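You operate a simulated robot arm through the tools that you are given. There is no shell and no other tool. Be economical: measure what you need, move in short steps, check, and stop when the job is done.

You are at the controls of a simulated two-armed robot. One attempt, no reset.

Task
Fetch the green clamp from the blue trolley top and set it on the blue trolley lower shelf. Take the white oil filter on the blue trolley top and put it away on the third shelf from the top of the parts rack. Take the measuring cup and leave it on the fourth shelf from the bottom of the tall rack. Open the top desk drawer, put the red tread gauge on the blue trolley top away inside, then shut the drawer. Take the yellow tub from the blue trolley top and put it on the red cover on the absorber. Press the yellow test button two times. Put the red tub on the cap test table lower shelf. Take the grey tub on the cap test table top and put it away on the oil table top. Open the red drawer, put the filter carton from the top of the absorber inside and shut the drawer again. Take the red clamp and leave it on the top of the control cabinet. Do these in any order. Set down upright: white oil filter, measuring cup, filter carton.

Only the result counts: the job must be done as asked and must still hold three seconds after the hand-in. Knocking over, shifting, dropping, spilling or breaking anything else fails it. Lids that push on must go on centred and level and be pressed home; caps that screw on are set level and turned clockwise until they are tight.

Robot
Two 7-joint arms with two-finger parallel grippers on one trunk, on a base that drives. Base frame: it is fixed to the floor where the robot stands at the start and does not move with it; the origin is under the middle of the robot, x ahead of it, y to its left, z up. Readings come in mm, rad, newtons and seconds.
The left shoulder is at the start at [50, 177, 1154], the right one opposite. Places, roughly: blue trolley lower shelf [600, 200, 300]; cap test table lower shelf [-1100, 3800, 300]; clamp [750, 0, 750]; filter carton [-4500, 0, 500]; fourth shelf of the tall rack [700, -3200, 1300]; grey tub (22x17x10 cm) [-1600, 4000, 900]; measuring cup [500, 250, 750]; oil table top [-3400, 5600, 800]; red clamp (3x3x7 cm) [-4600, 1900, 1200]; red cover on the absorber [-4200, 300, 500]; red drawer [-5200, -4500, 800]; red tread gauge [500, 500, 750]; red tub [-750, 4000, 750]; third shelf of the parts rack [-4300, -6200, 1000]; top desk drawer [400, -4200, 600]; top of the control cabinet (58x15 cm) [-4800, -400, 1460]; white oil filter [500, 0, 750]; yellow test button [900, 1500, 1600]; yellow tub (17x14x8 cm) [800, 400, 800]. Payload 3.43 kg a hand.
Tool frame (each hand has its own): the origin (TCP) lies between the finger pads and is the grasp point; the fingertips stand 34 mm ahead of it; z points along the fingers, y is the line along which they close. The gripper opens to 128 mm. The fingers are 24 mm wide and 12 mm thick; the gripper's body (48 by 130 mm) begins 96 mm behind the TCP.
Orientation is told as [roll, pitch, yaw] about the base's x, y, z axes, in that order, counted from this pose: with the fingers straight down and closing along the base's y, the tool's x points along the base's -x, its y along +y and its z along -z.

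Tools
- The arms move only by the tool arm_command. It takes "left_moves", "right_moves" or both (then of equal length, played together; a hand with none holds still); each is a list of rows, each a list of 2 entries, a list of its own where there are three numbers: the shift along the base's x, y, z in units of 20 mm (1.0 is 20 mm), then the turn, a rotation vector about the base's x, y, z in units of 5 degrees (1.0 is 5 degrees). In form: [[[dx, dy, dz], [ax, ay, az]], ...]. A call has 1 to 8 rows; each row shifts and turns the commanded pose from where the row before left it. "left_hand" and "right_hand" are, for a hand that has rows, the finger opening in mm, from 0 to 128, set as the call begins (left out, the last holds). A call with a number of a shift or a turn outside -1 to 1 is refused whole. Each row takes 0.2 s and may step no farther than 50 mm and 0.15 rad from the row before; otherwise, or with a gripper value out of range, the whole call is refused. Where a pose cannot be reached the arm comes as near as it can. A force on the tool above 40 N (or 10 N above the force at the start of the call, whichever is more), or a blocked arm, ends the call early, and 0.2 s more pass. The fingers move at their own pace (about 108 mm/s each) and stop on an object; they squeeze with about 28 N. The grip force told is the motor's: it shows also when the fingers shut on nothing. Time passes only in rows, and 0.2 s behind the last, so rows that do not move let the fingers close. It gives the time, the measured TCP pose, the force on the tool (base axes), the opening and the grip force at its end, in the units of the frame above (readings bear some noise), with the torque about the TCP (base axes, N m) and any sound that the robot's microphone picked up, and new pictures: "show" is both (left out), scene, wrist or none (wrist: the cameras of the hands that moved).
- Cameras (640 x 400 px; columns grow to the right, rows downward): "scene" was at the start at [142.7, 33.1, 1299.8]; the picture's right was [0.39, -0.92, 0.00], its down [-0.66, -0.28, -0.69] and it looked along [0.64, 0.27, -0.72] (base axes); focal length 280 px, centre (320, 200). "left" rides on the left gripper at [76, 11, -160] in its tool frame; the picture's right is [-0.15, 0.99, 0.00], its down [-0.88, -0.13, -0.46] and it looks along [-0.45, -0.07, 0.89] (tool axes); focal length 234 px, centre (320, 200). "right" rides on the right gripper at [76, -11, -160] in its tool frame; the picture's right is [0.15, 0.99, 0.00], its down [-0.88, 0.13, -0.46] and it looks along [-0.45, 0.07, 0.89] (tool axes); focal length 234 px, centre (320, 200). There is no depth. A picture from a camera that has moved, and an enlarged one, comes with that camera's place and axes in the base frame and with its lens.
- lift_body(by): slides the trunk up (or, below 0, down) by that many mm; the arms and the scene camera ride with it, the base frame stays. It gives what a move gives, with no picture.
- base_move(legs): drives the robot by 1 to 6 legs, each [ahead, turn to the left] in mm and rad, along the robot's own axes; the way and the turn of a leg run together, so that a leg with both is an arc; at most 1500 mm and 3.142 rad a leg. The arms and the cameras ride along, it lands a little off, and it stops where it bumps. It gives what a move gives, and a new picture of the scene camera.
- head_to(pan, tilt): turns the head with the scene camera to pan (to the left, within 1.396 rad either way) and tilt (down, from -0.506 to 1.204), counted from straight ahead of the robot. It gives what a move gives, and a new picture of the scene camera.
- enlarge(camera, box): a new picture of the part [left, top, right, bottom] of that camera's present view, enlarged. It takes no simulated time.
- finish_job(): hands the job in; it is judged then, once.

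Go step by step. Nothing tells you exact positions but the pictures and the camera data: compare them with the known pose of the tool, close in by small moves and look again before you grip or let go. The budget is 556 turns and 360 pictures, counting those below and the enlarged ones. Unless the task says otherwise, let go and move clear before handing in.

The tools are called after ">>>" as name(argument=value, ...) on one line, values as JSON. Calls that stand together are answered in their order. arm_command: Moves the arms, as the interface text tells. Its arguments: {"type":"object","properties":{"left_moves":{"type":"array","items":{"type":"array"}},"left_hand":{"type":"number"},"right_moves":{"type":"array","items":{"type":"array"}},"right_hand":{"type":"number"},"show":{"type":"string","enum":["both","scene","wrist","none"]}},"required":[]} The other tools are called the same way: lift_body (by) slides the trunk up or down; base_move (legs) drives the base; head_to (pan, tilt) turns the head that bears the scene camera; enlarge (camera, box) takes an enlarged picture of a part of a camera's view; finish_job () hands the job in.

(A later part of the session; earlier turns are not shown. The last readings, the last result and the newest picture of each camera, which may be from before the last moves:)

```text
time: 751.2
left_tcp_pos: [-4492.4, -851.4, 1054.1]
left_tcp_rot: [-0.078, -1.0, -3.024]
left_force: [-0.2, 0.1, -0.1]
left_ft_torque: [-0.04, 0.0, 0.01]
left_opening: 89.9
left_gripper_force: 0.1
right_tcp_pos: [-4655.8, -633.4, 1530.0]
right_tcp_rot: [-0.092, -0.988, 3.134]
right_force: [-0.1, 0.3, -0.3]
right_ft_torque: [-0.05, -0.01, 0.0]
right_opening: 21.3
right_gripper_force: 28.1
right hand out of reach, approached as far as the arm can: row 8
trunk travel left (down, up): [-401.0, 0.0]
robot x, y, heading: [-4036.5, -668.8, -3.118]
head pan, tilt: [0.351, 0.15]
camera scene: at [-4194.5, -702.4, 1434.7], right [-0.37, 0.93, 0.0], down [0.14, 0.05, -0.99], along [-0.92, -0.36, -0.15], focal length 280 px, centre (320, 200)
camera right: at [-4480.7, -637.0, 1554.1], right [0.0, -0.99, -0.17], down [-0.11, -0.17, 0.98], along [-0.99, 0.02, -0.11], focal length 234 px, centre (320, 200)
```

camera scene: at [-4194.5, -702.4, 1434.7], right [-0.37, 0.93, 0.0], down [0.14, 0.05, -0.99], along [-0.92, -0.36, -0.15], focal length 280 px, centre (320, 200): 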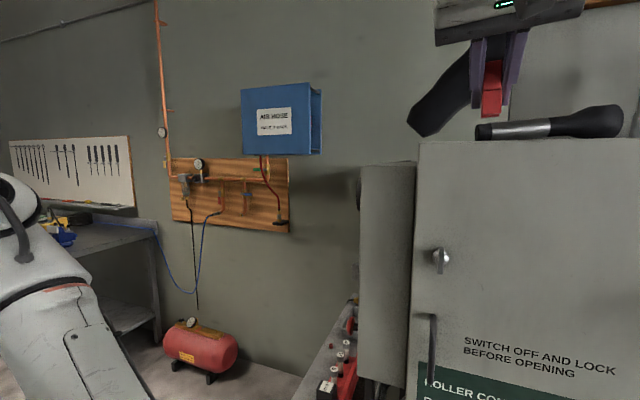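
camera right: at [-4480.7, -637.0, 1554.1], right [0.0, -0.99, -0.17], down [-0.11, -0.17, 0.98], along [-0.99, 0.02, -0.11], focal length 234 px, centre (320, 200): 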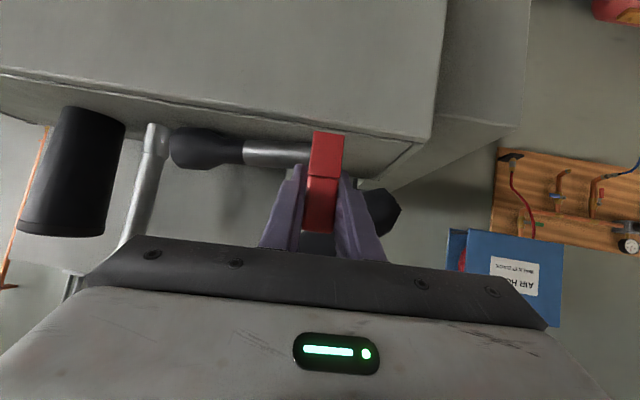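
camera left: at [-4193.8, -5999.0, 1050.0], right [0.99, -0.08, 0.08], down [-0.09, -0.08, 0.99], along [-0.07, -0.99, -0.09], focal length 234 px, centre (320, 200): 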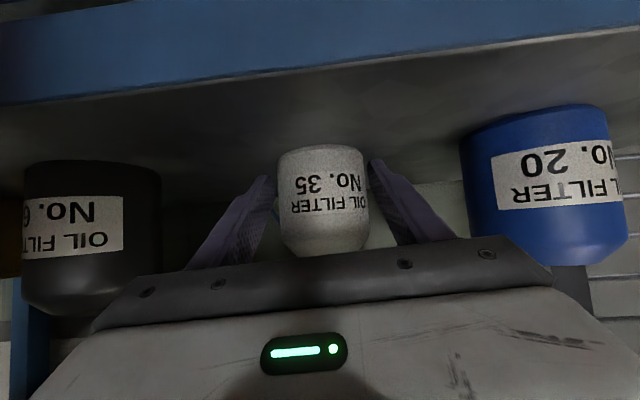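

The cabinet top has a flashlight on it, but the south end (y -615..-720) is free. I'll straighten the clamp, tuck the left hand back, and move in.

>>> arm_command(right_moves=[[[0, -0.5, 0.5], [-0.58, 0.54, 0.88]], [[0, -0.5, 0], [0, 0, 0]], [[0, -0.5, 0], [0, 0, 0]], [[0, 0, 0], [0, 0, 0]], [[0, 0, 0], [0, 0, 0]], [[0, 0, 0], [0, 0, 0]]], left_moves=[[[1, 0, 0], [0, 0, 0]], [[1, 0, 0], [0, 0, 0]], [[1, 0, 0], [0, 0, 0]], [[1, 0, 0], [0, 0, 0]], [[1, 0, 0], [0, 0, 0]], [[1, 0, 0], [0, 0, 0]]], show="none")

>>> base_move(legs=[[105, -0.02]])

>>> arm_command(right_moves=[[[0, 0, 0], [0, 0, 0]]], show="wrist")

```text
time: 752.6
left_tcp_pos: [-4478.8, -828.5, 1038.8]
left_tcp_rot: [-0.082, -1.001, -3.024]
left_force: [-0.3, -1.0, 0.6]
left_ft_torque: [-0.03, 0.02, -0.01]
left_opening: 90.2
left_gripper_force: 0.0
left hand out of reach, approached as far as the arm can: row 1, 2, 3, 4, 5, 6
right_tcp_pos: [-4654.7, -664.3, 1539.7]
right_tcp_rot: [0.005, -1.036, 3.13]
right_force: [-0.6, 0.0, -0.8]
right_ft_torque: [-0.01, 0.01, -0.03]
right_opening: 21.8
right_gripper_force: 28.1
trunk travel left (down, up): [-401.0, 0.0]
robot x, y, heading: [-4037.6, -670.5, -3.118]
head pan, tilt: [0.351, 0.15]
```

```text
time: 753.8
left_tcp_pos: [-4587.5, -821.7, 1038.9]
left_tcp_rot: [-0.083, -1.002, -3.042]
left_force: [-0.4, -1.2, 0.9]
left_ft_torque: [-0.02, 0.0, 0.01]
left_opening: 89.8
left_gripper_force: 0.0
right_tcp_pos: [-4760.3, -654.1, 1539.7]
right_tcp_rot: [0.005, -1.036, 3.112]
right_force: [-0.1, 0.0, -1.4]
right_ft_torque: [-0.02, -0.01, -0.01]
right_opening: 21.7
right_gripper_force: 28.6
trunk travel left (down, up): [-401.0, 0.0]
robot x, y, heading: [-4143.7, -669.1, -3.14]
head pan, tilt: [0.351, 0.15]
camera scene: at [-4300.1, -702.1, 1434.7], right [-0.35, 0.94, 0.0], down [0.14, 0.05, -0.99], along [-0.93, -0.34, -0.15], focal length 280 px, centre (320, 200)
```

scene: 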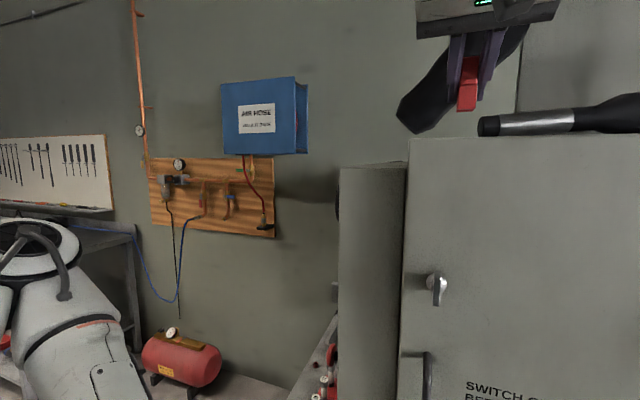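

```text
time: 754.2
left_tcp_pos: [-4588.0, -821.6, 1038.3]
left_tcp_rot: [-0.082, -1.003, -3.041]
left_force: [-0.2, -0.7, -0.9]
left_ft_torque: [0.02, 0.03, 0.03]
left_opening: 89.9
left_gripper_force: 0.1
right_tcp_pos: [-4758.9, -654.5, 1540.6]
right_tcp_rot: [0.007, -1.036, 3.109]
right_force: [-0.1, -0.1, -0.1]
right_ft_torque: [0.01, 0.01, -0.02]
right_opening: 21.3
right_gripper_force: 28.5
trunk travel left (down, up): [-401.0, 0.0]
robot x, y, heading: [-4140.7, -672.2, -3.138]
head pan, tilt: [0.351, 0.15]
camera right: at [-4583.1, -646.3, 1555.4], right [0.05, -0.99, -0.12], down [-0.06, -0.13, 0.99], along [-1.0, -0.04, -0.06], focal length 234 px, centre (320, 200)
```

right: 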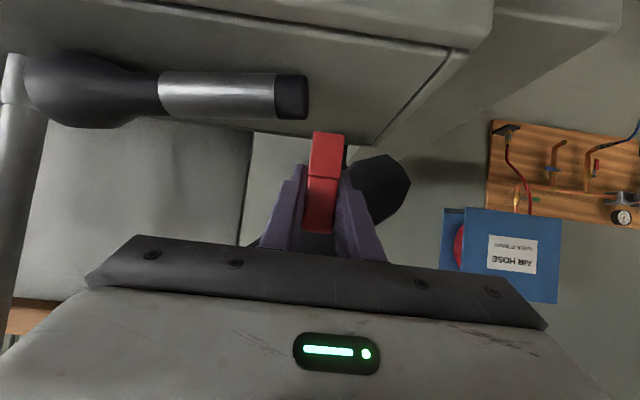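

I can see the flashlight's end at y about -635 and the cabinet's end at -718. I'll shift the clamp to y -677 and lower it.

>>> arm_command(right_moves=[[[-0.4, -0.55, 0], [0, 0, 0]], [[-0.3, -0.55, 0], [0, 0, 0]], [[0, 0, -0.5], [0, 0, 0]], [[0, 0, -0.3], [0, 0, 0]], [[0, 0, -0.2], [0, 0, 0]]], show="wrist")

```text
time: 755.4
left_tcp_pos: [-4588.3, -821.7, 1039.0]
left_tcp_rot: [-0.084, -1.003, -3.042]
left_force: [0.1, -0.2, 0.2]
left_ft_torque: [-0.02, -0.01, -0.02]
left_opening: 90.0
left_gripper_force: 0.0
right_tcp_pos: [-4761.5, -666.6, 1515.8]
right_tcp_rot: [0.004, -1.038, 3.112]
right_force: [0.2, -0.3, -0.4]
right_ft_torque: [0.03, -0.02, -0.02]
right_opening: 21.5
right_gripper_force: 28.4
right hand out of reach, approached as far as the arm can: row 1, 2
trunk travel left (down, up): [-401.0, 0.0]
robot x, y, heading: [-4142.0, -672.7, -3.143]
head pan, tilt: [0.351, 0.15]
camera right: at [-4586.5, -660.4, 1531.2], right [0.05, -0.99, -0.12], down [-0.06, -0.13, 0.99], along [-1.0, -0.04, -0.07], focal length 234 px, centre (320, 200)
```

right: 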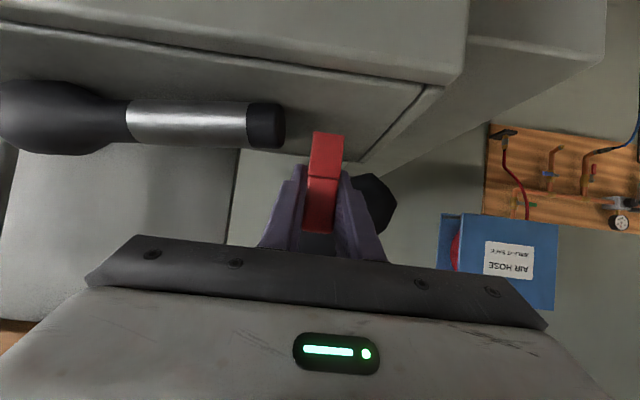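

>>> arm_command(right_moves=[[[0, 0, -0.15], [0, 0, 0]], [[0, 0, -0.15], [0, 0, 0]]], show="none")

>>> arm_command(right_moves=[[[0, 0, -0.15], [0, 0, 0]], [[0, 0, -0.15], [0, 0, 0]]], show="none")

```text
time: 756.0
left_tcp_pos: [-4587.2, -820.5, 1040.4]
left_tcp_rot: [-0.082, -1.001, -3.043]
left_force: [-0.2, 0.0, -0.4]
left_ft_torque: [-0.02, -0.01, 0.01]
left_opening: 89.9
left_gripper_force: 0.0
right_tcp_pos: [-4760.7, -667.5, 1509.9]
right_tcp_rot: [0.007, -1.038, 3.109]
right_force: [-0.4, 1.2, -0.8]
right_ft_torque: [0.02, 0.0, -0.02]
right_opening: 21.6
right_gripper_force: 28.1
trunk travel left (down, up): [-401.0, 0.0]
robot x, y, heading: [-4145.0, -670.5, -3.138]
head pan, tilt: [0.351, 0.15]
```

```text
time: 756.6
left_tcp_pos: [-4588.1, -821.2, 1039.9]
left_tcp_rot: [-0.082, -1.001, -3.041]
left_force: [0.5, -0.8, 0.8]
left_ft_torque: [-0.05, 0.01, -0.02]
left_opening: 89.8
left_gripper_force: 0.2
right_tcp_pos: [-4760.0, -666.4, 1504.5]
right_tcp_rot: [0.007, -1.037, 3.109]
right_force: [0.4, 0.5, -0.5]
right_ft_torque: [0.0, 0.04, 0.03]
right_opening: 21.7
right_gripper_force: 27.9
trunk travel left (down, up): [-401.0, 0.0]
robot x, y, heading: [-4139.6, -669.8, -3.138]
head pan, tilt: [0.351, 0.15]
```

>>> arm_command(right_moves=[[[0, 0, -0.2], [0, 0, 0]], [[0, 0, -0.2], [0, 0, 0]], [[0, 0, -0.2], [0, 0, 0]]], show="wrist")

```text
time: 757.4
left_tcp_pos: [-4586.9, -821.5, 1040.1]
left_tcp_rot: [-0.081, -1.005, -3.04]
left_force: [0.4, -0.1, 0.3]
left_ft_torque: [-0.03, -0.01, -0.01]
left_opening: 90.3
left_gripper_force: 0.1
right_tcp_pos: [-4760.3, -665.4, 1498.4]
right_tcp_rot: [0.009, -1.051, 3.106]
right_force: [-7.6, -2.1, 28.6]
right_ft_torque: [0.13, -0.08, 0.05]
right_opening: 21.5
right_gripper_force: 27.7
trunk travel left (down, up): [-401.0, 0.0]
robot x, y, heading: [-4142.0, -669.1, -3.137]
head pan, tilt: [0.351, 0.15]
camera right: at [-4584.5, -658.9, 1511.1], right [0.05, -0.99, -0.12], down [-0.05, -0.12, 0.99], along [-1.0, -0.04, -0.05], focal length 234 px, centre (320, 200)
```

right: 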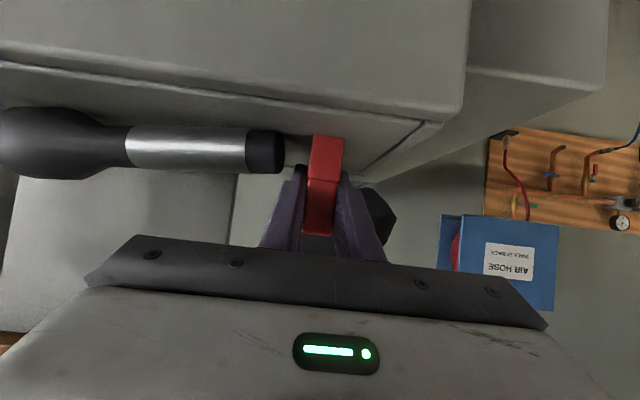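

Contact. I'll ease up, open just enough to release, and withdraw.

>>> arm_command(right_moves=[[[0, 0, 0.15], [0, 0, 0]], [[0, 0, 0], [0, 0, 0]], [[0, 0, 0], [0, 0, 0]]], right_hand=34, show="none")

>>> arm_command(right_moves=[[[0.8, 0, 0.6], [0, 0, 0]], [[0.9, 0, 0.6], [0, 0, 0]], [[0.9, 0, 0.6], [0, 0, 0]], [[0.9, 0, 0.6], [0, 0, 0]]], show="wrist")

```text
time: 758.2
left_tcp_pos: [-4587.0, -821.8, 1038.6]
left_tcp_rot: [-0.081, -1.002, -3.041]
left_force: [0.3, 0.0, 0.3]
left_ft_torque: [-0.02, -0.01, 0.02]
left_opening: 90.0
left_gripper_force: 0.0
right_tcp_pos: [-4761.3, -668.0, 1495.0]
right_tcp_rot: [0.006, -1.037, 3.111]
right_force: [0.0, -0.5, -0.3]
right_ft_torque: [-0.02, -0.02, -0.02]
right_opening: 33.7
right_gripper_force: 0.0
trunk travel left (down, up): [-401.0, 0.0]
robot x, y, heading: [-4138.6, -671.2, -3.139]
head pan, tilt: [0.351, 0.15]
```

```text
time: 759.2
left_tcp_pos: [-4586.4, -821.5, 1039.7]
left_tcp_rot: [-0.082, -1.001, -3.043]
left_force: [0.3, 0.2, 0.4]
left_ft_torque: [0.0, -0.02, -0.01]
left_opening: 90.1
left_gripper_force: 0.0
right_tcp_pos: [-4690.4, -665.8, 1544.4]
right_tcp_rot: [0.006, -1.036, 3.11]
right_force: [0.2, -1.1, 0.9]
right_ft_torque: [0.0, -0.03, -0.04]
right_opening: 33.9
right_gripper_force: 0.0
trunk travel left (down, up): [-401.0, 0.0]
robot x, y, heading: [-4141.9, -671.6, -3.134]
head pan, tilt: [0.351, 0.15]
camera right: at [-4515.6, -658.2, 1559.5], right [0.05, -0.99, -0.12], down [-0.06, -0.13, 0.99], along [-1.0, -0.04, -0.06], focal length 234 px, centre (320, 200)
```

right: 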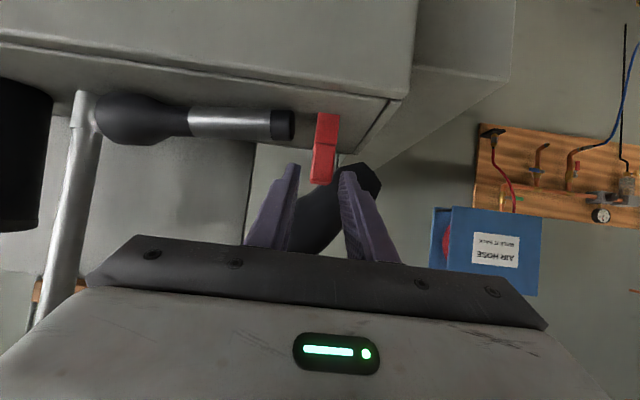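

The red clamp stands on the control cabinet. Next is the filter carton on the absorber top; I'll back off a little, turn toward it and look.

>>> base_move(legs=[[-60, 0], [0, -1.18]])

>>> head_to(pan=0, tilt=0.75)

```text
time: 763.1
left_tcp_pos: [-4385.8, -311.5, 1039.1]
left_tcp_rot: [-0.081, -1.002, 2.051]
left_force: [0.3, 0.2, 0.1]
left_ft_torque: [-0.01, -0.04, 0.01]
left_opening: 90.1
left_gripper_force: 0.1
right_tcp_pos: [-4279.2, -156.9, 1543.4]
right_tcp_rot: [0.007, -1.036, 1.916]
right_force: [0.4, -0.3, 0.1]
right_ft_torque: [0.03, 0.0, 0.02]
right_opening: 34.0
right_gripper_force: 0.0
trunk travel left (down, up): [-401.0, 0.0]
robot x, y, heading: [-4081.8, -672.6, 1.959]
head pan, tilt: [0.351, 0.15]
camera scene: at [-4170.0, -535.4, 1434.8], right [0.74, 0.67, 0.0], down [0.1, -0.11, -0.99], along [-0.66, 0.73, -0.15], focal length 280 px, centre (320, 200)
```

scene: 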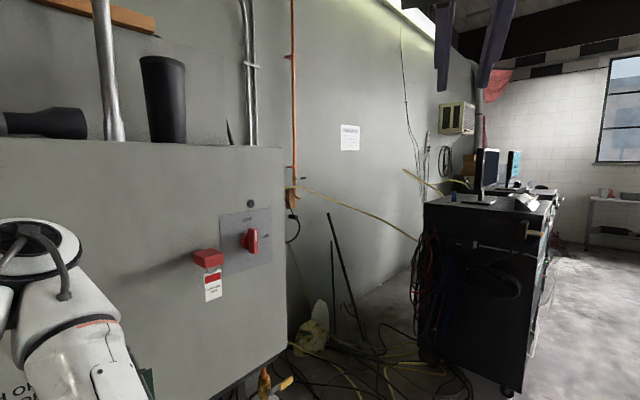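

```text
time: 764.1
left_tcp_pos: [-4385.6, -312.1, 1038.9]
left_tcp_rot: [-0.082, -1.001, 2.049]
left_force: [0.3, -0.5, -0.6]
left_ft_torque: [0.01, 0.03, 0.01]
left_opening: 89.9
left_gripper_force: 0.1
right_tcp_pos: [-4279.7, -156.8, 1543.7]
right_tcp_rot: [0.006, -1.037, 1.918]
right_force: [-0.1, -0.4, -0.3]
right_ft_torque: [0.0, 0.02, 0.0]
right_opening: 33.9
right_gripper_force: 0.2
trunk travel left (down, up): [-401.0, 0.0]
robot x, y, heading: [-4080.8, -666.5, 1.954]
head pan, tilt: [0.0, 0.75]
camera scene: at [-4139.1, -527.5, 1380.5], right [0.93, 0.37, 0.0], down [0.26, -0.63, -0.73], along [-0.27, 0.68, -0.68], focal length 280 px, centre (320, 200)
```

scene: 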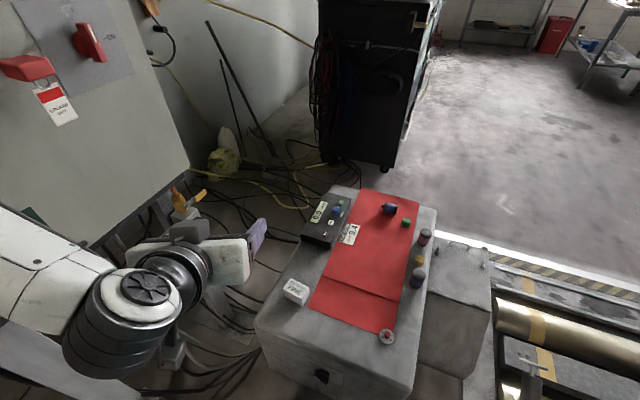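

>>> enlarge(camera="scene", box=[250, 210, 410, 310])

```text
4.00 times, centred on (330, 260) of scene
camera zoom: at [-4139.1, -527.5, 1380.5], right [0.93, 0.37, 0.0], down [0.26, -0.63, -0.73], along [-0.27, 0.68, -0.68], focal length 1121 px, centre (280, -40)
```

zoom: 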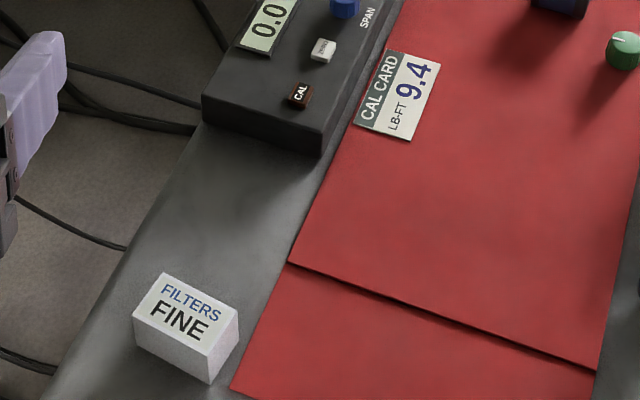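

The white FILTERS carton is at about [-4384, -115], 77 x 45 mm, top z about 545, and the red cover's south half is free for the yellow tub later. I'll lower the trunk, move closer and turn the right hand to point down.

>>> lift_body(by=-401)

>>> base_move(legs=[[118, 0.1], [0, 0.1]])

>>> arm_command(right_moves=[[[0.2, 0, -1], [-0.986, -0.253, -0.573]], [[0.2, 0, -1], [-0.986, -0.253, -0.573]], [[0.2, 0, -1], [-0.986, -0.253, -0.573]], [[0.2, 0, -1], [-0.986, -0.253, -0.573]], [[0.2, 0, -1], [-0.986, -0.253, -0.573]], [[0.2, 0, -1], [-0.986, -0.253, -0.573]], [[0.2, 0, -1], [-0.986, -0.253, -0.573]], [[0.2, 0, -1], [-0.986, -0.253, -0.573]]], right_hand=110, show="none")

>>> arm_command(right_moves=[[[0.2, 0, -1], [-0.986, -0.253, -0.573]], [[0.2, 0, -1], [-0.986, -0.253, -0.573]], [[0.2, 0, -1], [-0.986, -0.253, -0.573]], [[0.2, 0, -1], [-0.986, -0.253, -0.573]], [[0, 0, -1], [0, 0, 0]], [[0, 0, -1], [0, 0, 0]], [[0, 0, -1], [0, 0, 0]], [[0, 0, -1], [0, 0, 0]]], show="both")

```text
refused: -401 is not a number from -400 to 400
```

```text
time: 765.9
left_tcp_pos: [-4500.7, -273.0, 1038.9]
left_tcp_rot: [-0.082, -1.004, 2.251]
left_force: [-0.2, 0.1, -0.4]
left_ft_torque: [-0.03, 0.01, 0.05]
left_opening: 90.2
left_gripper_force: 0.0
right_tcp_pos: [-4426.4, -101.5, 1545.2]
right_tcp_rot: [0.008, -1.039, 2.118]
right_force: [-0.8, 0.4, 0.6]
right_ft_torque: [-0.01, 0.0, -0.02]
right_opening: 33.9
right_gripper_force: 0.0
trunk travel left (down, up): [-401.0, 0.0]
robot x, y, heading: [-4133.0, -565.3, 2.157]
head pan, tilt: [0.0, 0.75]
camera scene: at [-4214.9, -435.0, 1380.6], right [0.83, 0.55, 0.0], down [0.38, -0.57, -0.73], along [-0.4, 0.61, -0.68], focal length 280 px, centre (320, 200)
```

scene: 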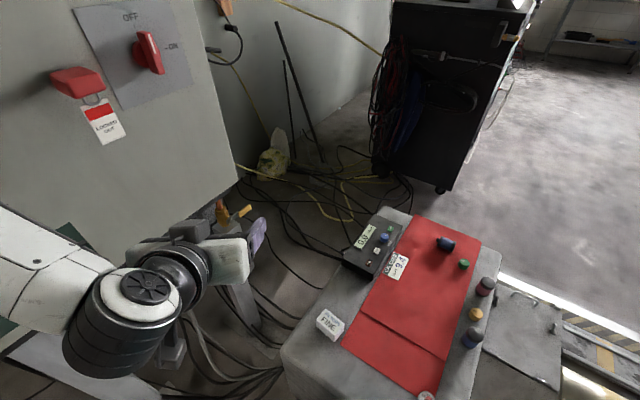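

```text
time: 767.7
left_tcp_pos: [-4500.0, -273.0, 1040.1]
left_tcp_rot: [-0.082, -1.003, 2.252]
left_force: [0.5, -0.5, 0.2]
left_ft_torque: [0.04, 0.02, 0.0]
left_opening: 90.0
left_gripper_force: 0.1
right_tcp_pos: [-4395.1, -100.2, 1384.3]
right_tcp_rot: [0.067, -0.332, 1.662]
right_force: [-0.3, 0.4, -0.2]
right_ft_torque: [-0.01, 0.01, -0.04]
right_opening: 109.8
right_gripper_force: 0.0
trunk travel left (down, up): [-401.0, 0.0]
robot x, y, heading: [-4132.7, -564.2, 2.157]
head pan, tilt: [0.0, 0.75]
```

```text
time: 769.5
left_tcp_pos: [-4500.9, -274.2, 1039.8]
left_tcp_rot: [-0.082, -1.003, 2.252]
left_force: [0.3, -0.1, 1.6]
left_ft_torque: [0.0, 0.0, 0.0]
left_opening: 90.4
left_gripper_force: 0.1
right_tcp_pos: [-4377.9, -99.8, 1223.4]
right_tcp_rot: [-0.023, 0.012, 1.474]
right_force: [0.4, -0.3, 0.0]
right_ft_torque: [-0.03, 0.01, 0.0]
right_opening: 110.2
right_gripper_force: 0.1
trunk travel left (down, up): [-401.0, 0.0]
robot x, y, heading: [-4131.3, -561.3, 2.156]
head pan, tilt: [0.0, 0.75]
camera scene: at [-4214.9, -434.5, 1380.5], right [0.83, 0.55, 0.0], down [0.38, -0.57, -0.73], along [-0.4, 0.61, -0.68], focal length 280 px, centre (320, 200)
camera right: at [-4377.7, -173.2, 1383.8], right [-1.0, -0.05, -0.02], down [-0.05, 0.89, 0.44], along [0.0, 0.44, -0.9], focal length 234 px, centre (320, 200)
```

scene: 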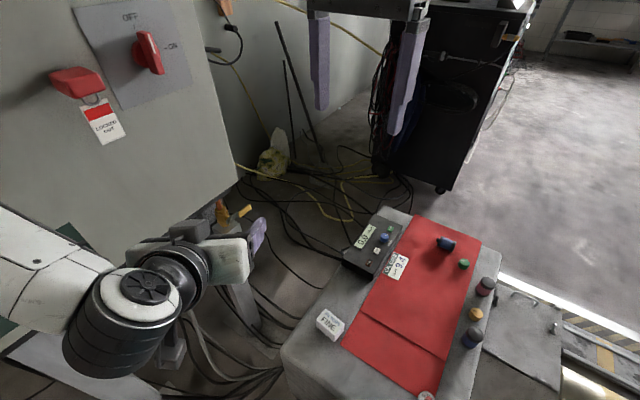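
right: 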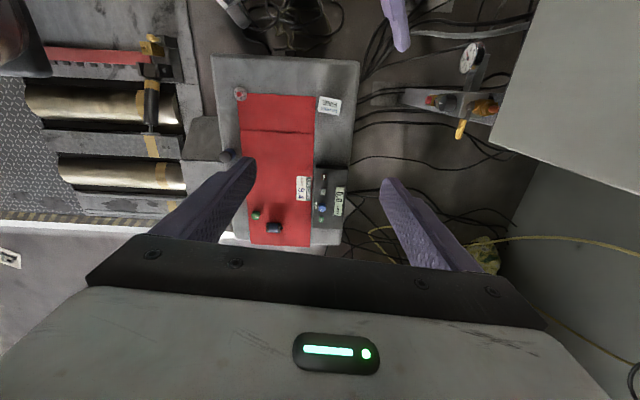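

The hand points down with its closing axis along the carton's long side. I'll lower the trunk fully and check from above.

>>> lift_body(by=-400)

>>> arm_command(right_moves=[[[-0.2, -0.25, -1], [0, 0, 0]], [[-0.2, -0.25, -1], [0, 0, 0]], [[-0.2, -0.25, -1], [0, 0, 0]], [[0, -0.05, -1], [0, 0, 0]], [[0, 0, -1], [0, 0, 0]], [[0, 0, -1], [0, 0, 0]], [[0, 0, -1], [0, 0, 0]], [[0, 0, -1], [0, 0, 0]]], show="wrist")

```text
time: 773.3
left_tcp_pos: [-4502.1, -272.7, 638.8]
left_tcp_rot: [-0.08, -1.004, 2.254]
left_force: [-0.4, 0.3, -0.2]
left_ft_torque: [0.0, -0.02, 0.0]
left_opening: 89.8
left_gripper_force: 0.1
right_tcp_pos: [-4378.5, -99.3, 824.5]
right_tcp_rot: [-0.024, 0.011, 1.474]
right_force: [0.3, -0.4, 0.0]
right_ft_torque: [-0.02, -0.01, 0.03]
right_opening: 110.2
right_gripper_force: 0.1
trunk travel left (down, up): [-1.0, 400.0]
robot x, y, heading: [-4132.5, -564.8, 2.157]
head pan, tilt: [0.0, 0.75]
```

```text
time: 775.1
left_tcp_pos: [-4500.9, -272.3, 638.7]
left_tcp_rot: [-0.082, -1.002, 2.252]
left_force: [0.0, 0.5, -0.7]
left_ft_torque: [0.03, 0.02, 0.01]
left_opening: 90.0
left_gripper_force: 0.0
right_tcp_pos: [-4390.8, -117.1, 665.1]
right_tcp_rot: [-0.022, 0.011, 1.475]
right_force: [0.5, -0.4, -0.1]
right_ft_torque: [0.0, 0.02, 0.0]
right_opening: 110.0
right_gripper_force: 0.0
trunk travel left (down, up): [-1.0, 400.0]
robot x, y, heading: [-4134.5, -560.5, 2.16]
head pan, tilt: [0.0, 0.75]
camera right: at [-4390.2, -190.3, 824.0], right [-1.0, -0.05, -0.02], down [-0.05, 0.89, 0.44], along [0.0, 0.44, -0.9], focal length 234 px, centre (320, 200)
```

right: 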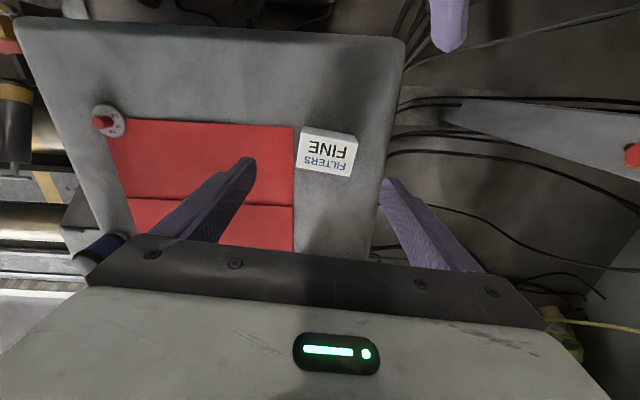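

>>> arm_command(right_moves=[[[-0.2, 0, -1], [0, 0, 0.3]], [[0, 0, -1], [0, 0, 0]], [[0, 0, -1], [0, 0, 0]], [[0, 0, -1], [0, 0, 0]], [[0, 0, -1], [0, 0, 0]], [[0, 0, -0.8], [0, 0, 0]], [[0, 0, -0.3], [0, 0, 0]]], show="wrist")

```text
time: 776.7
left_tcp_pos: [-4501.3, -272.4, 640.2]
left_tcp_rot: [-0.082, -1.001, 2.252]
left_force: [0.6, 0.3, 0.4]
left_ft_torque: [0.0, -0.01, -0.02]
left_opening: 90.2
left_gripper_force: 0.1
right_tcp_pos: [-4393.8, -116.8, 541.9]
right_tcp_rot: [-0.021, 0.01, 1.502]
right_force: [0.2, -0.1, 0.3]
right_ft_torque: [-0.04, 0.02, 0.0]
right_opening: 110.0
right_gripper_force: 0.1
trunk travel left (down, up): [-1.0, 400.0]
robot x, y, heading: [-4131.1, -564.8, 2.151]
head pan, tilt: [0.0, 0.75]
camera right: at [-4392.6, -189.7, 701.0], right [-1.0, -0.08, -0.02], down [-0.08, 0.89, 0.44], along [-0.01, 0.44, -0.9], focal length 234 px, centre (320, 200)
```

right: 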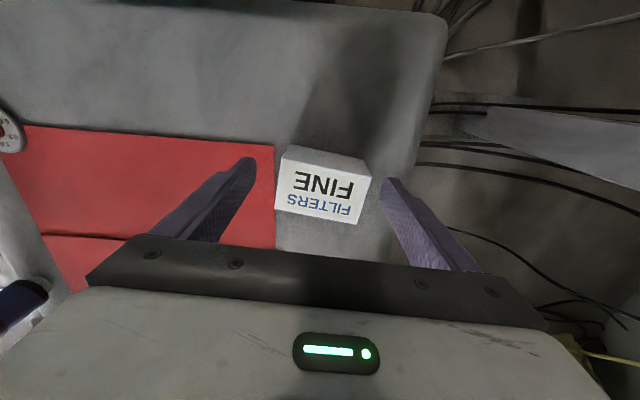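

>>> arm_command(right_moves=[[[0, -0.15, 0], [0, 0, 0]], [[0, 0, 0], [0, 0, 0]], [[0, 0, 0], [0, 0, 0]]], right_hand=55, show="none")

>>> arm_command(right_moves=[[[0, 0, 0.5], [0, 0, 0]], [[0, 0, 1], [0, 0, 0]], [[0, 0, 1], [0, 0, 0]], [[0, 0, 1], [0, 0, 0]], [[0, 0, 1], [0, 0, 0]]], show="wrist")

```text
time: 777.5
left_tcp_pos: [-4500.9, -274.1, 639.6]
left_tcp_rot: [-0.082, -1.0, 2.254]
left_force: [0.5, -0.6, -0.3]
left_ft_torque: [0.01, 0.01, 0.03]
left_opening: 89.9
left_gripper_force: 0.1
right_tcp_pos: [-4394.9, -118.6, 541.7]
right_tcp_rot: [-0.022, 0.009, 1.5]
right_force: [0.0, 0.8, 1.4]
right_ft_torque: [0.05, 0.09, -0.03]
right_opening: 75.6
right_gripper_force: 27.6
trunk travel left (down, up): [-1.0, 400.0]
robot x, y, heading: [-4131.2, -562.1, 2.162]
head pan, tilt: [0.0, 0.75]
```

```text
time: 778.7
left_tcp_pos: [-4501.1, -272.6, 639.7]
left_tcp_rot: [-0.083, -1.002, 2.254]
left_force: [-1.1, -0.9, -0.1]
left_ft_torque: [0.01, -0.01, 0.01]
left_opening: 89.8
left_gripper_force: 0.0
right_tcp_pos: [-4393.7, -120.9, 632.4]
right_tcp_rot: [-0.024, 0.009, 1.501]
right_force: [-0.2, -1.0, -1.0]
right_ft_torque: [0.01, 0.03, -0.02]
right_opening: 75.6
right_gripper_force: 27.9
trunk travel left (down, up): [-1.0, 400.0]
robot x, y, heading: [-4128.3, -562.3, 2.155]
head pan, tilt: [0.0, 0.75]
camera right: at [-4392.6, -193.7, 791.9], right [-1.0, -0.08, -0.02], down [-0.08, 0.89, 0.44], along [-0.01, 0.44, -0.9], focal length 234 px, centre (320, 200)
```

right: 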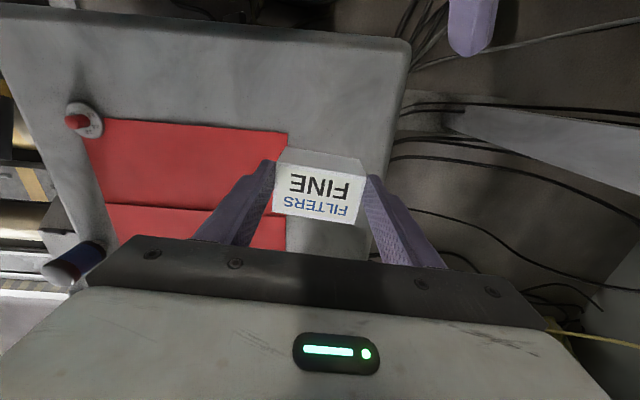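

The carton is held. I'll raise the trunk, back away and drive south to face the red drawer in the workbench.

>>> lift_body(by=220)

>>> base_move(legs=[[-300, 0], [0, 2.558], [1500, 0], [1500, 0], [520, 0], [0, -1.57]])

>>> head_to(pan=0.1, tilt=0.4)

```text
time: 781.0
left_tcp_pos: [-4500.3, -272.5, 860.4]
left_tcp_rot: [-0.08, -1.005, 2.253]
left_force: [-0.2, -1.0, 0.1]
left_ft_torque: [0.01, -0.02, 0.01]
left_opening: 90.1
left_gripper_force: 0.1
right_tcp_pos: [-4392.3, -120.4, 853.2]
right_tcp_rot: [-0.021, 0.009, 1.501]
right_force: [-0.7, -0.1, -0.9]
right_ft_torque: [0.01, 0.03, -0.02]
right_opening: 75.1
right_gripper_force: 27.9
trunk travel left (down, up): [-221.0, 180.0]
robot x, y, heading: [-4130.8, -562.4, 2.157]
head pan, tilt: [0.0, 0.75]
```

```text
time: 809.7
left_tcp_pos: [-4364.9, -4451.7, 860.3]
left_tcp_rot: [-0.081, -1.002, -3.066]
left_force: [0.9, 0.2, -0.5]
left_ft_torque: [0.0, 0.0, 0.0]
left_opening: 89.7
left_gripper_force: 0.1
right_tcp_pos: [-4429.3, -4277.8, 852.7]
right_tcp_rot: [-0.024, 0.011, 2.464]
right_force: [0.1, 0.5, -0.4]
right_ft_torque: [0.01, -0.03, -0.01]
right_opening: 75.0
right_gripper_force: 28.3
trunk travel left (down, up): [-221.0, 180.0]
robot x, y, heading: [-3909.3, -4313.5, 3.118]
head pan, tilt: [0.0, 0.75]
camera scene: at [-4068.6, -4308.9, 1200.4], right [0.02, 1.0, 0.0], down [0.68, -0.01, -0.73], along [-0.73, 0.02, -0.68], focal length 280 px, centre (320, 200)
```

scene: 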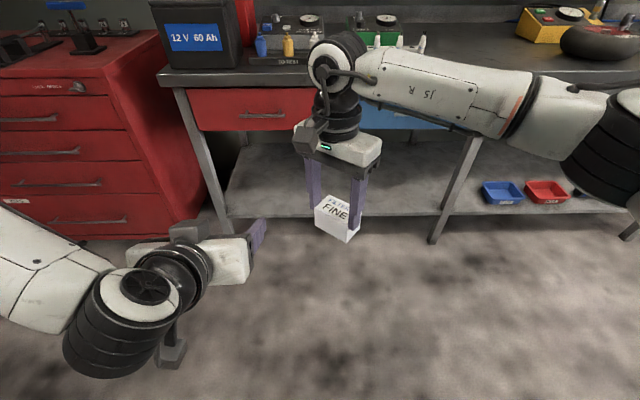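

```text
time: 810.5
left_tcp_pos: [-4364.7, -4452.4, 859.1]
left_tcp_rot: [-0.082, -1.001, -3.066]
left_force: [-0.5, -0.5, 0.4]
left_ft_torque: [0.01, 0.01, -0.02]
left_opening: 89.9
left_gripper_force: 0.1
right_tcp_pos: [-4428.4, -4277.7, 852.0]
right_tcp_rot: [-0.025, 0.011, 2.467]
right_force: [-0.5, 0.3, -1.0]
right_ft_torque: [-0.01, -0.01, -0.02]
right_opening: 75.0
right_gripper_force: 28.0
trunk travel left (down, up): [-221.0, 180.0]
robot x, y, heading: [-3914.5, -4314.7, 3.125]
head pan, tilt: [0.099, 0.4]
camera scene: at [-4078.1, -4317.9, 1231.5], right [-0.08, 1.0, 0.0], down [0.39, 0.03, -0.92], along [-0.92, -0.07, -0.39], focal length 280 px, centre (320, 200)
```

scene: 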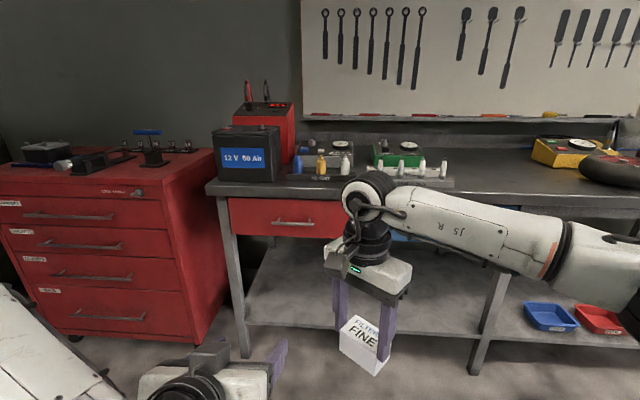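

The red drawer sits in the bench with its bar handle near y -4475. My right hand holds the carton, so I'll roll the left hand level with fingers closing vertically to open it.

>>> arm_command(left_moves=[[[0.3, -0.1, -0.3], [0.975, 0.261, 0.261]], [[0.3, -0.1, -0.3], [0.975, 0.261, 0.261]], [[0.3, -0.1, -0.3], [0.975, 0.261, 0.261]], [[0.3, -0.1, -0.3], [0.975, 0.261, 0.261]], [[0.3, -0.1, -0.3], [0.975, 0.261, 0.261]], [[0.3, -0.1, -0.3], [0.975, 0.261, 0.261]], [[0.3, -0.1, -0.3], [0.975, 0.261, 0.261]], [[0.3, -0.1, -0.3], [0.975, 0.261, 0.261]]], show="none")

>>> arm_command(left_moves=[[[0, 0, -0.2], [0.975, 0.261, 0.261]], [[0, 0, -0.2], [0.975, 0.261, 0.261]], [[0, 0, -0.2], [0.975, 0.261, 0.261]], [[0, 0, -0.2], [0.975, 0.261, 0.261]], [[0, 0, -0.2], [0.975, 0.261, 0.261]], [[0, 0, -0.2], [0.975, 0.261, 0.261]], [[0, 0, -0.2], [0.975, 0.261, 0.261]], [[0, 0, -0.2], [0.975, 0.261, 0.261]]], left_hand=60, show="both")

```text
time: 812.3
left_tcp_pos: [-4388.5, -4413.6, 932.9]
left_tcp_rot: [-1.127, -0.736, -2.027]
left_force: [-0.8, -0.4, 0.1]
left_ft_torque: [0.01, 0.01, -0.01]
left_opening: 89.9
left_gripper_force: 0.1
left hand out of reach, approached as far as the arm can: row 1, 2, 3, 4, 5, 6, 7, 8
right_tcp_pos: [-4429.0, -4277.4, 852.6]
right_tcp_rot: [-0.024, 0.011, 2.467]
right_force: [-0.6, 0.8, -0.2]
right_ft_torque: [0.01, -0.01, 0.02]
right_opening: 74.9
right_gripper_force: 27.7
trunk travel left (down, up): [-221.0, 180.0]
robot x, y, heading: [-3917.2, -4315.6, 3.122]
head pan, tilt: [0.099, 0.4]
```

```text
time: 814.1
left_tcp_pos: [-4389.1, -4404.2, 1055.5]
left_tcp_rot: [-1.525, -0.123, -1.657]
left_force: [-0.6, 0.3, 0.0]
left_ft_torque: [0.01, 0.0, -0.02]
left_opening: 59.9
left_gripper_force: 0.1
left hand out of reach, approached as far as the arm can: row 1, 2, 3, 4, 5, 6, 7, 8
right_tcp_pos: [-4428.9, -4276.9, 852.6]
right_tcp_rot: [-0.024, 0.01, 2.465]
right_force: [-0.7, -0.6, -0.7]
right_ft_torque: [-0.02, -0.03, -0.02]
right_opening: 75.0
right_gripper_force: 28.3
trunk travel left (down, up): [-221.0, 180.0]
robot x, y, heading: [-3912.2, -4313.0, 3.124]
head pan, tilt: [0.099, 0.4]
camera scene: at [-4078.1, -4317.9, 1231.5], right [-0.08, 1.0, 0.0], down [0.39, 0.03, -0.92], along [-0.92, -0.07, -0.39], focal length 280 px, centre (320, 200)
camera left: at [-4224.0, -4342.6, 1042.0], right [0.02, -0.27, -0.96], down [0.37, -0.89, 0.26], along [-0.93, -0.37, 0.08], focal length 234 px, centre (320, 200)
```

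scene: 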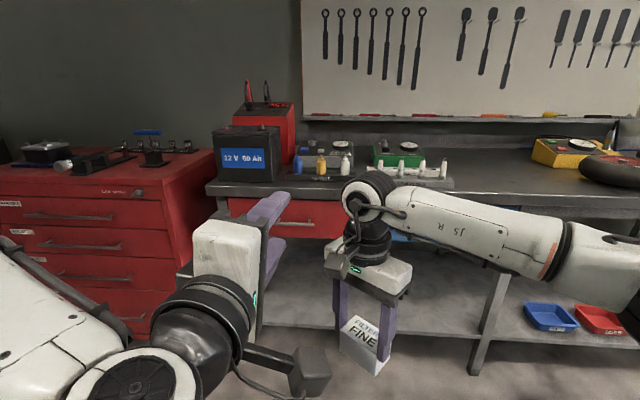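
left: 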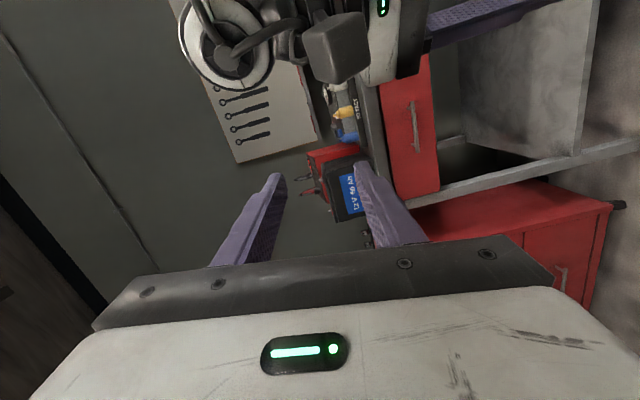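

The handle bar triangulates to about [-4937, -4481, 780]. I'll lower the trunk and the left hand toward that height.

>>> lift_body(by=-120)

>>> arm_command(left_moves=[[[0, -0.5, -1], [0.6, 0, 0]], [[0, -0.5, -1], [0.6, 0, 0]], [[0, -0.5, -1], [0, 0, 0]], [[0, -0.5, -1], [0, 0, 0]], [[0, 0, -1], [0, 0, 0]], [[0, 0, -1], [0, 0, 0]], [[0, 0, -1], [0, 0, 0]], [[0, 0, -0.8], [0, 0, 0]]], show="none")

```text
time: 815.6
left_tcp_pos: [-4390.0, -4403.7, 936.5]
left_tcp_rot: [-1.524, -0.124, -1.658]
left_force: [0.7, -0.4, 0.1]
left_ft_torque: [0.0, -0.02, -0.01]
left_opening: 60.0
left_gripper_force: 0.1
right_tcp_pos: [-4428.2, -4277.4, 733.1]
right_tcp_rot: [-0.024, 0.011, 2.465]
right_force: [0.1, 0.2, -0.7]
right_ft_torque: [-0.02, 0.01, 0.01]
right_opening: 74.9
right_gripper_force: 27.7
trunk travel left (down, up): [-101.0, 300.0]
robot x, y, heading: [-3916.6, -4309.3, 3.119]
head pan, tilt: [0.099, 0.4]
```

```text
time: 817.4
left_tcp_pos: [-4402.9, -4423.1, 926.4]
left_tcp_rot: [-1.525, -0.019, -1.654]
left_force: [0.0, -0.4, -0.6]
left_ft_torque: [0.0, 0.02, -0.01]
left_opening: 60.0
left_gripper_force: 0.1
left hand out of reach, approached as far as the arm can: row 1, 2, 3, 4, 5, 6, 7, 8
right_tcp_pos: [-4428.8, -4276.3, 732.5]
right_tcp_rot: [-0.024, 0.01, 2.466]
right_force: [-0.4, -0.1, -0.5]
right_ft_torque: [-0.02, -0.02, 0.01]
right_opening: 74.9
right_gripper_force: 28.0
trunk travel left (down, up): [-101.0, 300.0]
robot x, y, heading: [-3914.5, -4317.2, 3.117]
head pan, tilt: [0.099, 0.4]
```

>>> arm_command(left_moves=[[[0.5, -1, -0.5], [0, 0, 0]], [[0.5, -1, -0.5], [0, 0, 0]], [[0.5, -1, -0.5], [0, 0, 0]], [[0.5, -1, -0.5], [0, 0, 0]], [[0.5, -1, -0.5], [0, 0, 0]], [[0.5, -1, -0.5], [0, 0, 0]], [[0.5, -1, -0.5], [0, 0, 0]], [[0.5, -1, -0.5], [0, 0, 0]]], show="none")

```text
time: 819.2
left_tcp_pos: [-4413.7, -4443.7, 933.0]
left_tcp_rot: [-1.529, -0.018, -1.653]
left_force: [-0.1, 0.5, 0.3]
left_ft_torque: [0.02, 0.02, -0.01]
left_opening: 60.1
left_gripper_force: 0.1
left hand out of reach, approached as far as the arm can: row 1, 2, 3, 4, 5, 6, 7, 8
right_tcp_pos: [-4429.1, -4277.9, 731.1]
right_tcp_rot: [-0.024, 0.011, 2.467]
right_force: [1.0, 0.3, -0.3]
right_ft_torque: [-0.01, -0.04, 0.01]
right_opening: 75.1
right_gripper_force: 27.7
trunk travel left (down, up): [-101.0, 300.0]
robot x, y, heading: [-3918.0, -4313.4, 3.118]
head pan, tilt: [0.099, 0.4]
```

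The arm can't go lower as it is, but tipping the fingers 12° downward gives the rest of the height. I'll do that and drop the trunk to the bottom.

>>> arm_command(left_moves=[[[0.1, 0, -0.87], [0, -0.8, 0]], [[0.1, 0, -0.87], [0, -0.8, 0]], [[0.1, 0, -0.87], [0, -0.8, 0]]], show="none")

>>> lift_body(by=-101)

>>> arm_command(left_moves=[[[0, 0, 0], [0, 0, 0]]], show="both")

```text
time: 820.0
left_tcp_pos: [-4407.2, -4442.7, 877.0]
left_tcp_rot: [-1.321, -0.003, -1.66]
left_force: [-0.5, -0.2, -0.5]
left_ft_torque: [0.02, 0.0, -0.01]
left_opening: 59.9
left_gripper_force: 0.0
right_tcp_pos: [-4428.1, -4277.8, 732.2]
right_tcp_rot: [-0.025, 0.011, 2.466]
right_force: [-0.5, -0.1, -1.0]
right_ft_torque: [0.01, -0.04, -0.01]
right_opening: 75.2
right_gripper_force: 28.1
trunk travel left (down, up): [-101.0, 300.0]
robot x, y, heading: [-3914.8, -4313.0, 3.123]
head pan, tilt: [0.099, 0.4]
```

```text
time: 821.3
left_tcp_pos: [-4407.3, -4443.4, 778.0]
left_tcp_rot: [-1.323, 0.0, -1.661]
left_force: [0.6, 0.2, 0.6]
left_ft_torque: [-0.02, 0.03, -0.04]
left_opening: 60.1
left_gripper_force: 0.0
right_tcp_pos: [-4428.9, -4278.5, 631.1]
right_tcp_rot: [-0.024, 0.011, 2.466]
right_force: [0.3, -0.5, -0.6]
right_ft_torque: [0.0, 0.0, 0.01]
right_opening: 74.8
right_gripper_force: 27.9
trunk travel left (down, up): [0.0, 401.0]
robot x, y, heading: [-3914.3, -4313.8, 3.122]
head pan, tilt: [0.099, 0.4]
```

```text
time: 821.7
left_tcp_pos: [-4408.8, -4442.7, 777.8]
left_tcp_rot: [-1.324, -0.003, -1.66]
left_force: [-0.6, 0.7, 0.5]
left_ft_torque: [0.03, 0.0, 0.03]
left_opening: 60.2
left_gripper_force: 0.0
right_tcp_pos: [-4429.9, -4277.1, 631.2]
right_tcp_rot: [-0.024, 0.009, 2.465]
right_force: [-0.6, 0.3, -0.1]
right_ft_torque: [-0.03, 0.01, -0.01]
right_opening: 74.5
right_gripper_force: 27.7
trunk travel left (down, up): [0.0, 401.0]
robot x, y, heading: [-3914.0, -4313.9, 3.12]
head pan, tilt: [0.099, 0.4]
camera scene: at [-4078.1, -4317.9, 1010.6], right [-0.08, 1.0, 0.0], down [0.39, 0.03, -0.92], along [-0.92, -0.07, -0.39], focal length 280 px, centre (320, 200)
camera left: at [-4243.8, -4381.0, 805.4], right [0.23, -0.17, -0.96], down [0.33, -0.91, 0.24], along [-0.92, -0.37, -0.15], focal length 234 px, centre (320, 200)
```

scene: 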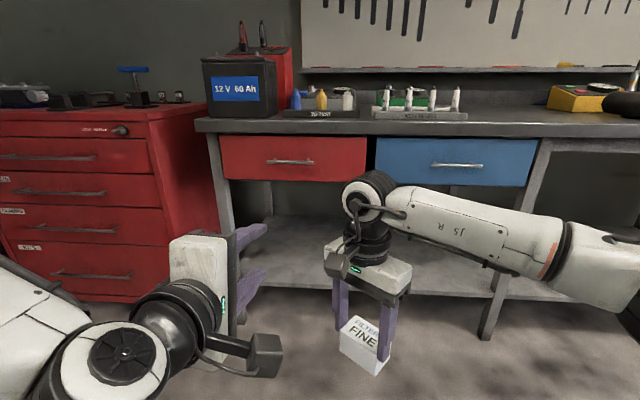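
left: 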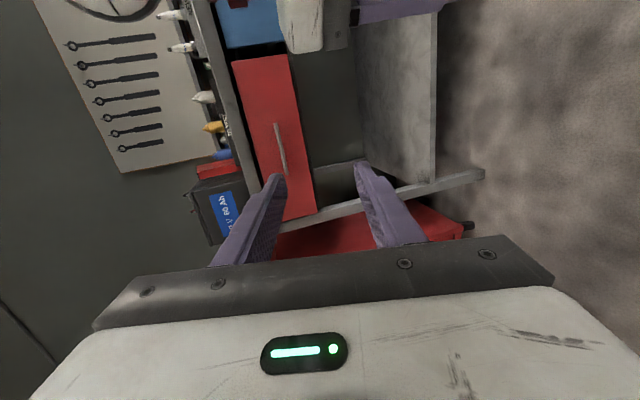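

The handle is confirmed at [-4937, -4480, 777]. I'll pull the carton hand in toward the robot, then drive the left fingers onto the bar.

>>> arm_command(right_moves=[[[1, 0, 0], [0, 0, 0]], [[1, 0, 0], [0, 0, 0]], [[1, 0, 0], [0, 0, 0]], [[1, 0, 0], [0, 0, 0]], [[1, 0, 0], [0, 0, 0]], [[1, 0, 0], [0, 0, 0]], [[1, 0, 0], [0, 0, 0]], [[1, 0, 0], [0, 0, 0]]], show="none")

>>> base_move(legs=[[0, 0.045], [420, 0]])

>>> arm_command(left_moves=[[[0, 0, 0], [0, 0, 0]]], show="wrist")

```text
time: 823.5
left_tcp_pos: [-4407.6, -4442.6, 777.9]
left_tcp_rot: [-1.323, 0.0, -1.661]
left_force: [0.0, -0.6, 1.3]
left_ft_torque: [-0.01, 0.01, -0.01]
left_opening: 59.9
left_gripper_force: 0.1
right_tcp_pos: [-4266.3, -4277.5, 631.3]
right_tcp_rot: [-0.023, 0.01, 2.465]
right_force: [0.2, -0.5, -1.3]
right_ft_torque: [-0.03, -0.02, 0.03]
right_opening: 74.9
right_gripper_force: 28.5
trunk travel left (down, up): [0.0, 401.0]
robot x, y, heading: [-3916.5, -4313.0, 3.123]
head pan, tilt: [0.099, 0.4]
```

```text
time: 826.5
left_tcp_pos: [-4824.2, -4471.7, 777.7]
left_tcp_rot: [-1.322, -0.001, -1.618]
left_force: [0.7, -0.2, 0.2]
left_ft_torque: [0.0, -0.01, 0.01]
left_opening: 60.2
left_gripper_force: 0.0
right_tcp_pos: [-4691.0, -4301.1, 631.4]
right_tcp_rot: [-0.026, 0.01, 2.508]
right_force: [0.1, 0.0, -0.9]
right_ft_torque: [-0.03, -0.01, 0.0]
right_opening: 74.8
right_gripper_force: 27.9
trunk travel left (down, up): [0.0, 401.0]
robot x, y, heading: [-4336.6, -4322.0, -3.122]
head pan, tilt: [0.099, 0.4]
camera scene: at [-4500.2, -4333.4, 1010.6], right [-0.12, 0.99, 0.0], down [0.39, 0.05, -0.92], along [-0.91, -0.11, -0.39], focal length 280 px, centre (320, 200)
```

scene: 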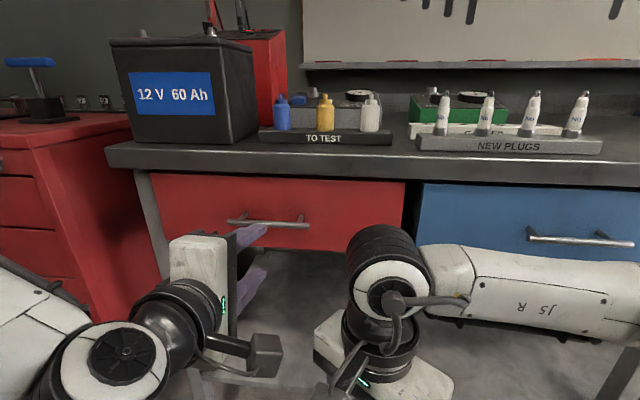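

```text
time: 826.9
left_tcp_pos: [-4824.9, -4471.0, 776.8]
left_tcp_rot: [-1.323, -0.003, -1.618]
left_force: [0.0, -0.2, -0.3]
left_ft_torque: [0.02, 0.03, -0.02]
left_opening: 60.1
left_gripper_force: 0.1
right_tcp_pos: [-4689.1, -4302.4, 629.9]
right_tcp_rot: [-0.024, 0.011, 2.506]
right_force: [-0.6, 0.2, -0.7]
right_ft_torque: [0.02, -0.01, -0.03]
right_opening: 75.0
right_gripper_force: 28.6
trunk travel left (down, up): [0.0, 401.0]
robot x, y, heading: [-4337.3, -4319.1, -3.122]
head pan, tilt: [0.099, 0.4]
camera left: at [-4663.1, -4403.2, 805.5], right [0.24, -0.16, -0.96], down [0.37, -0.9, 0.24], along [-0.9, -0.41, -0.15], focal length 234 px, centre (320, 200)
```

left: 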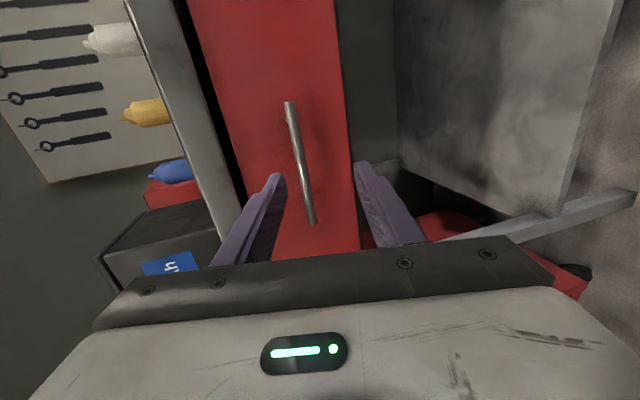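

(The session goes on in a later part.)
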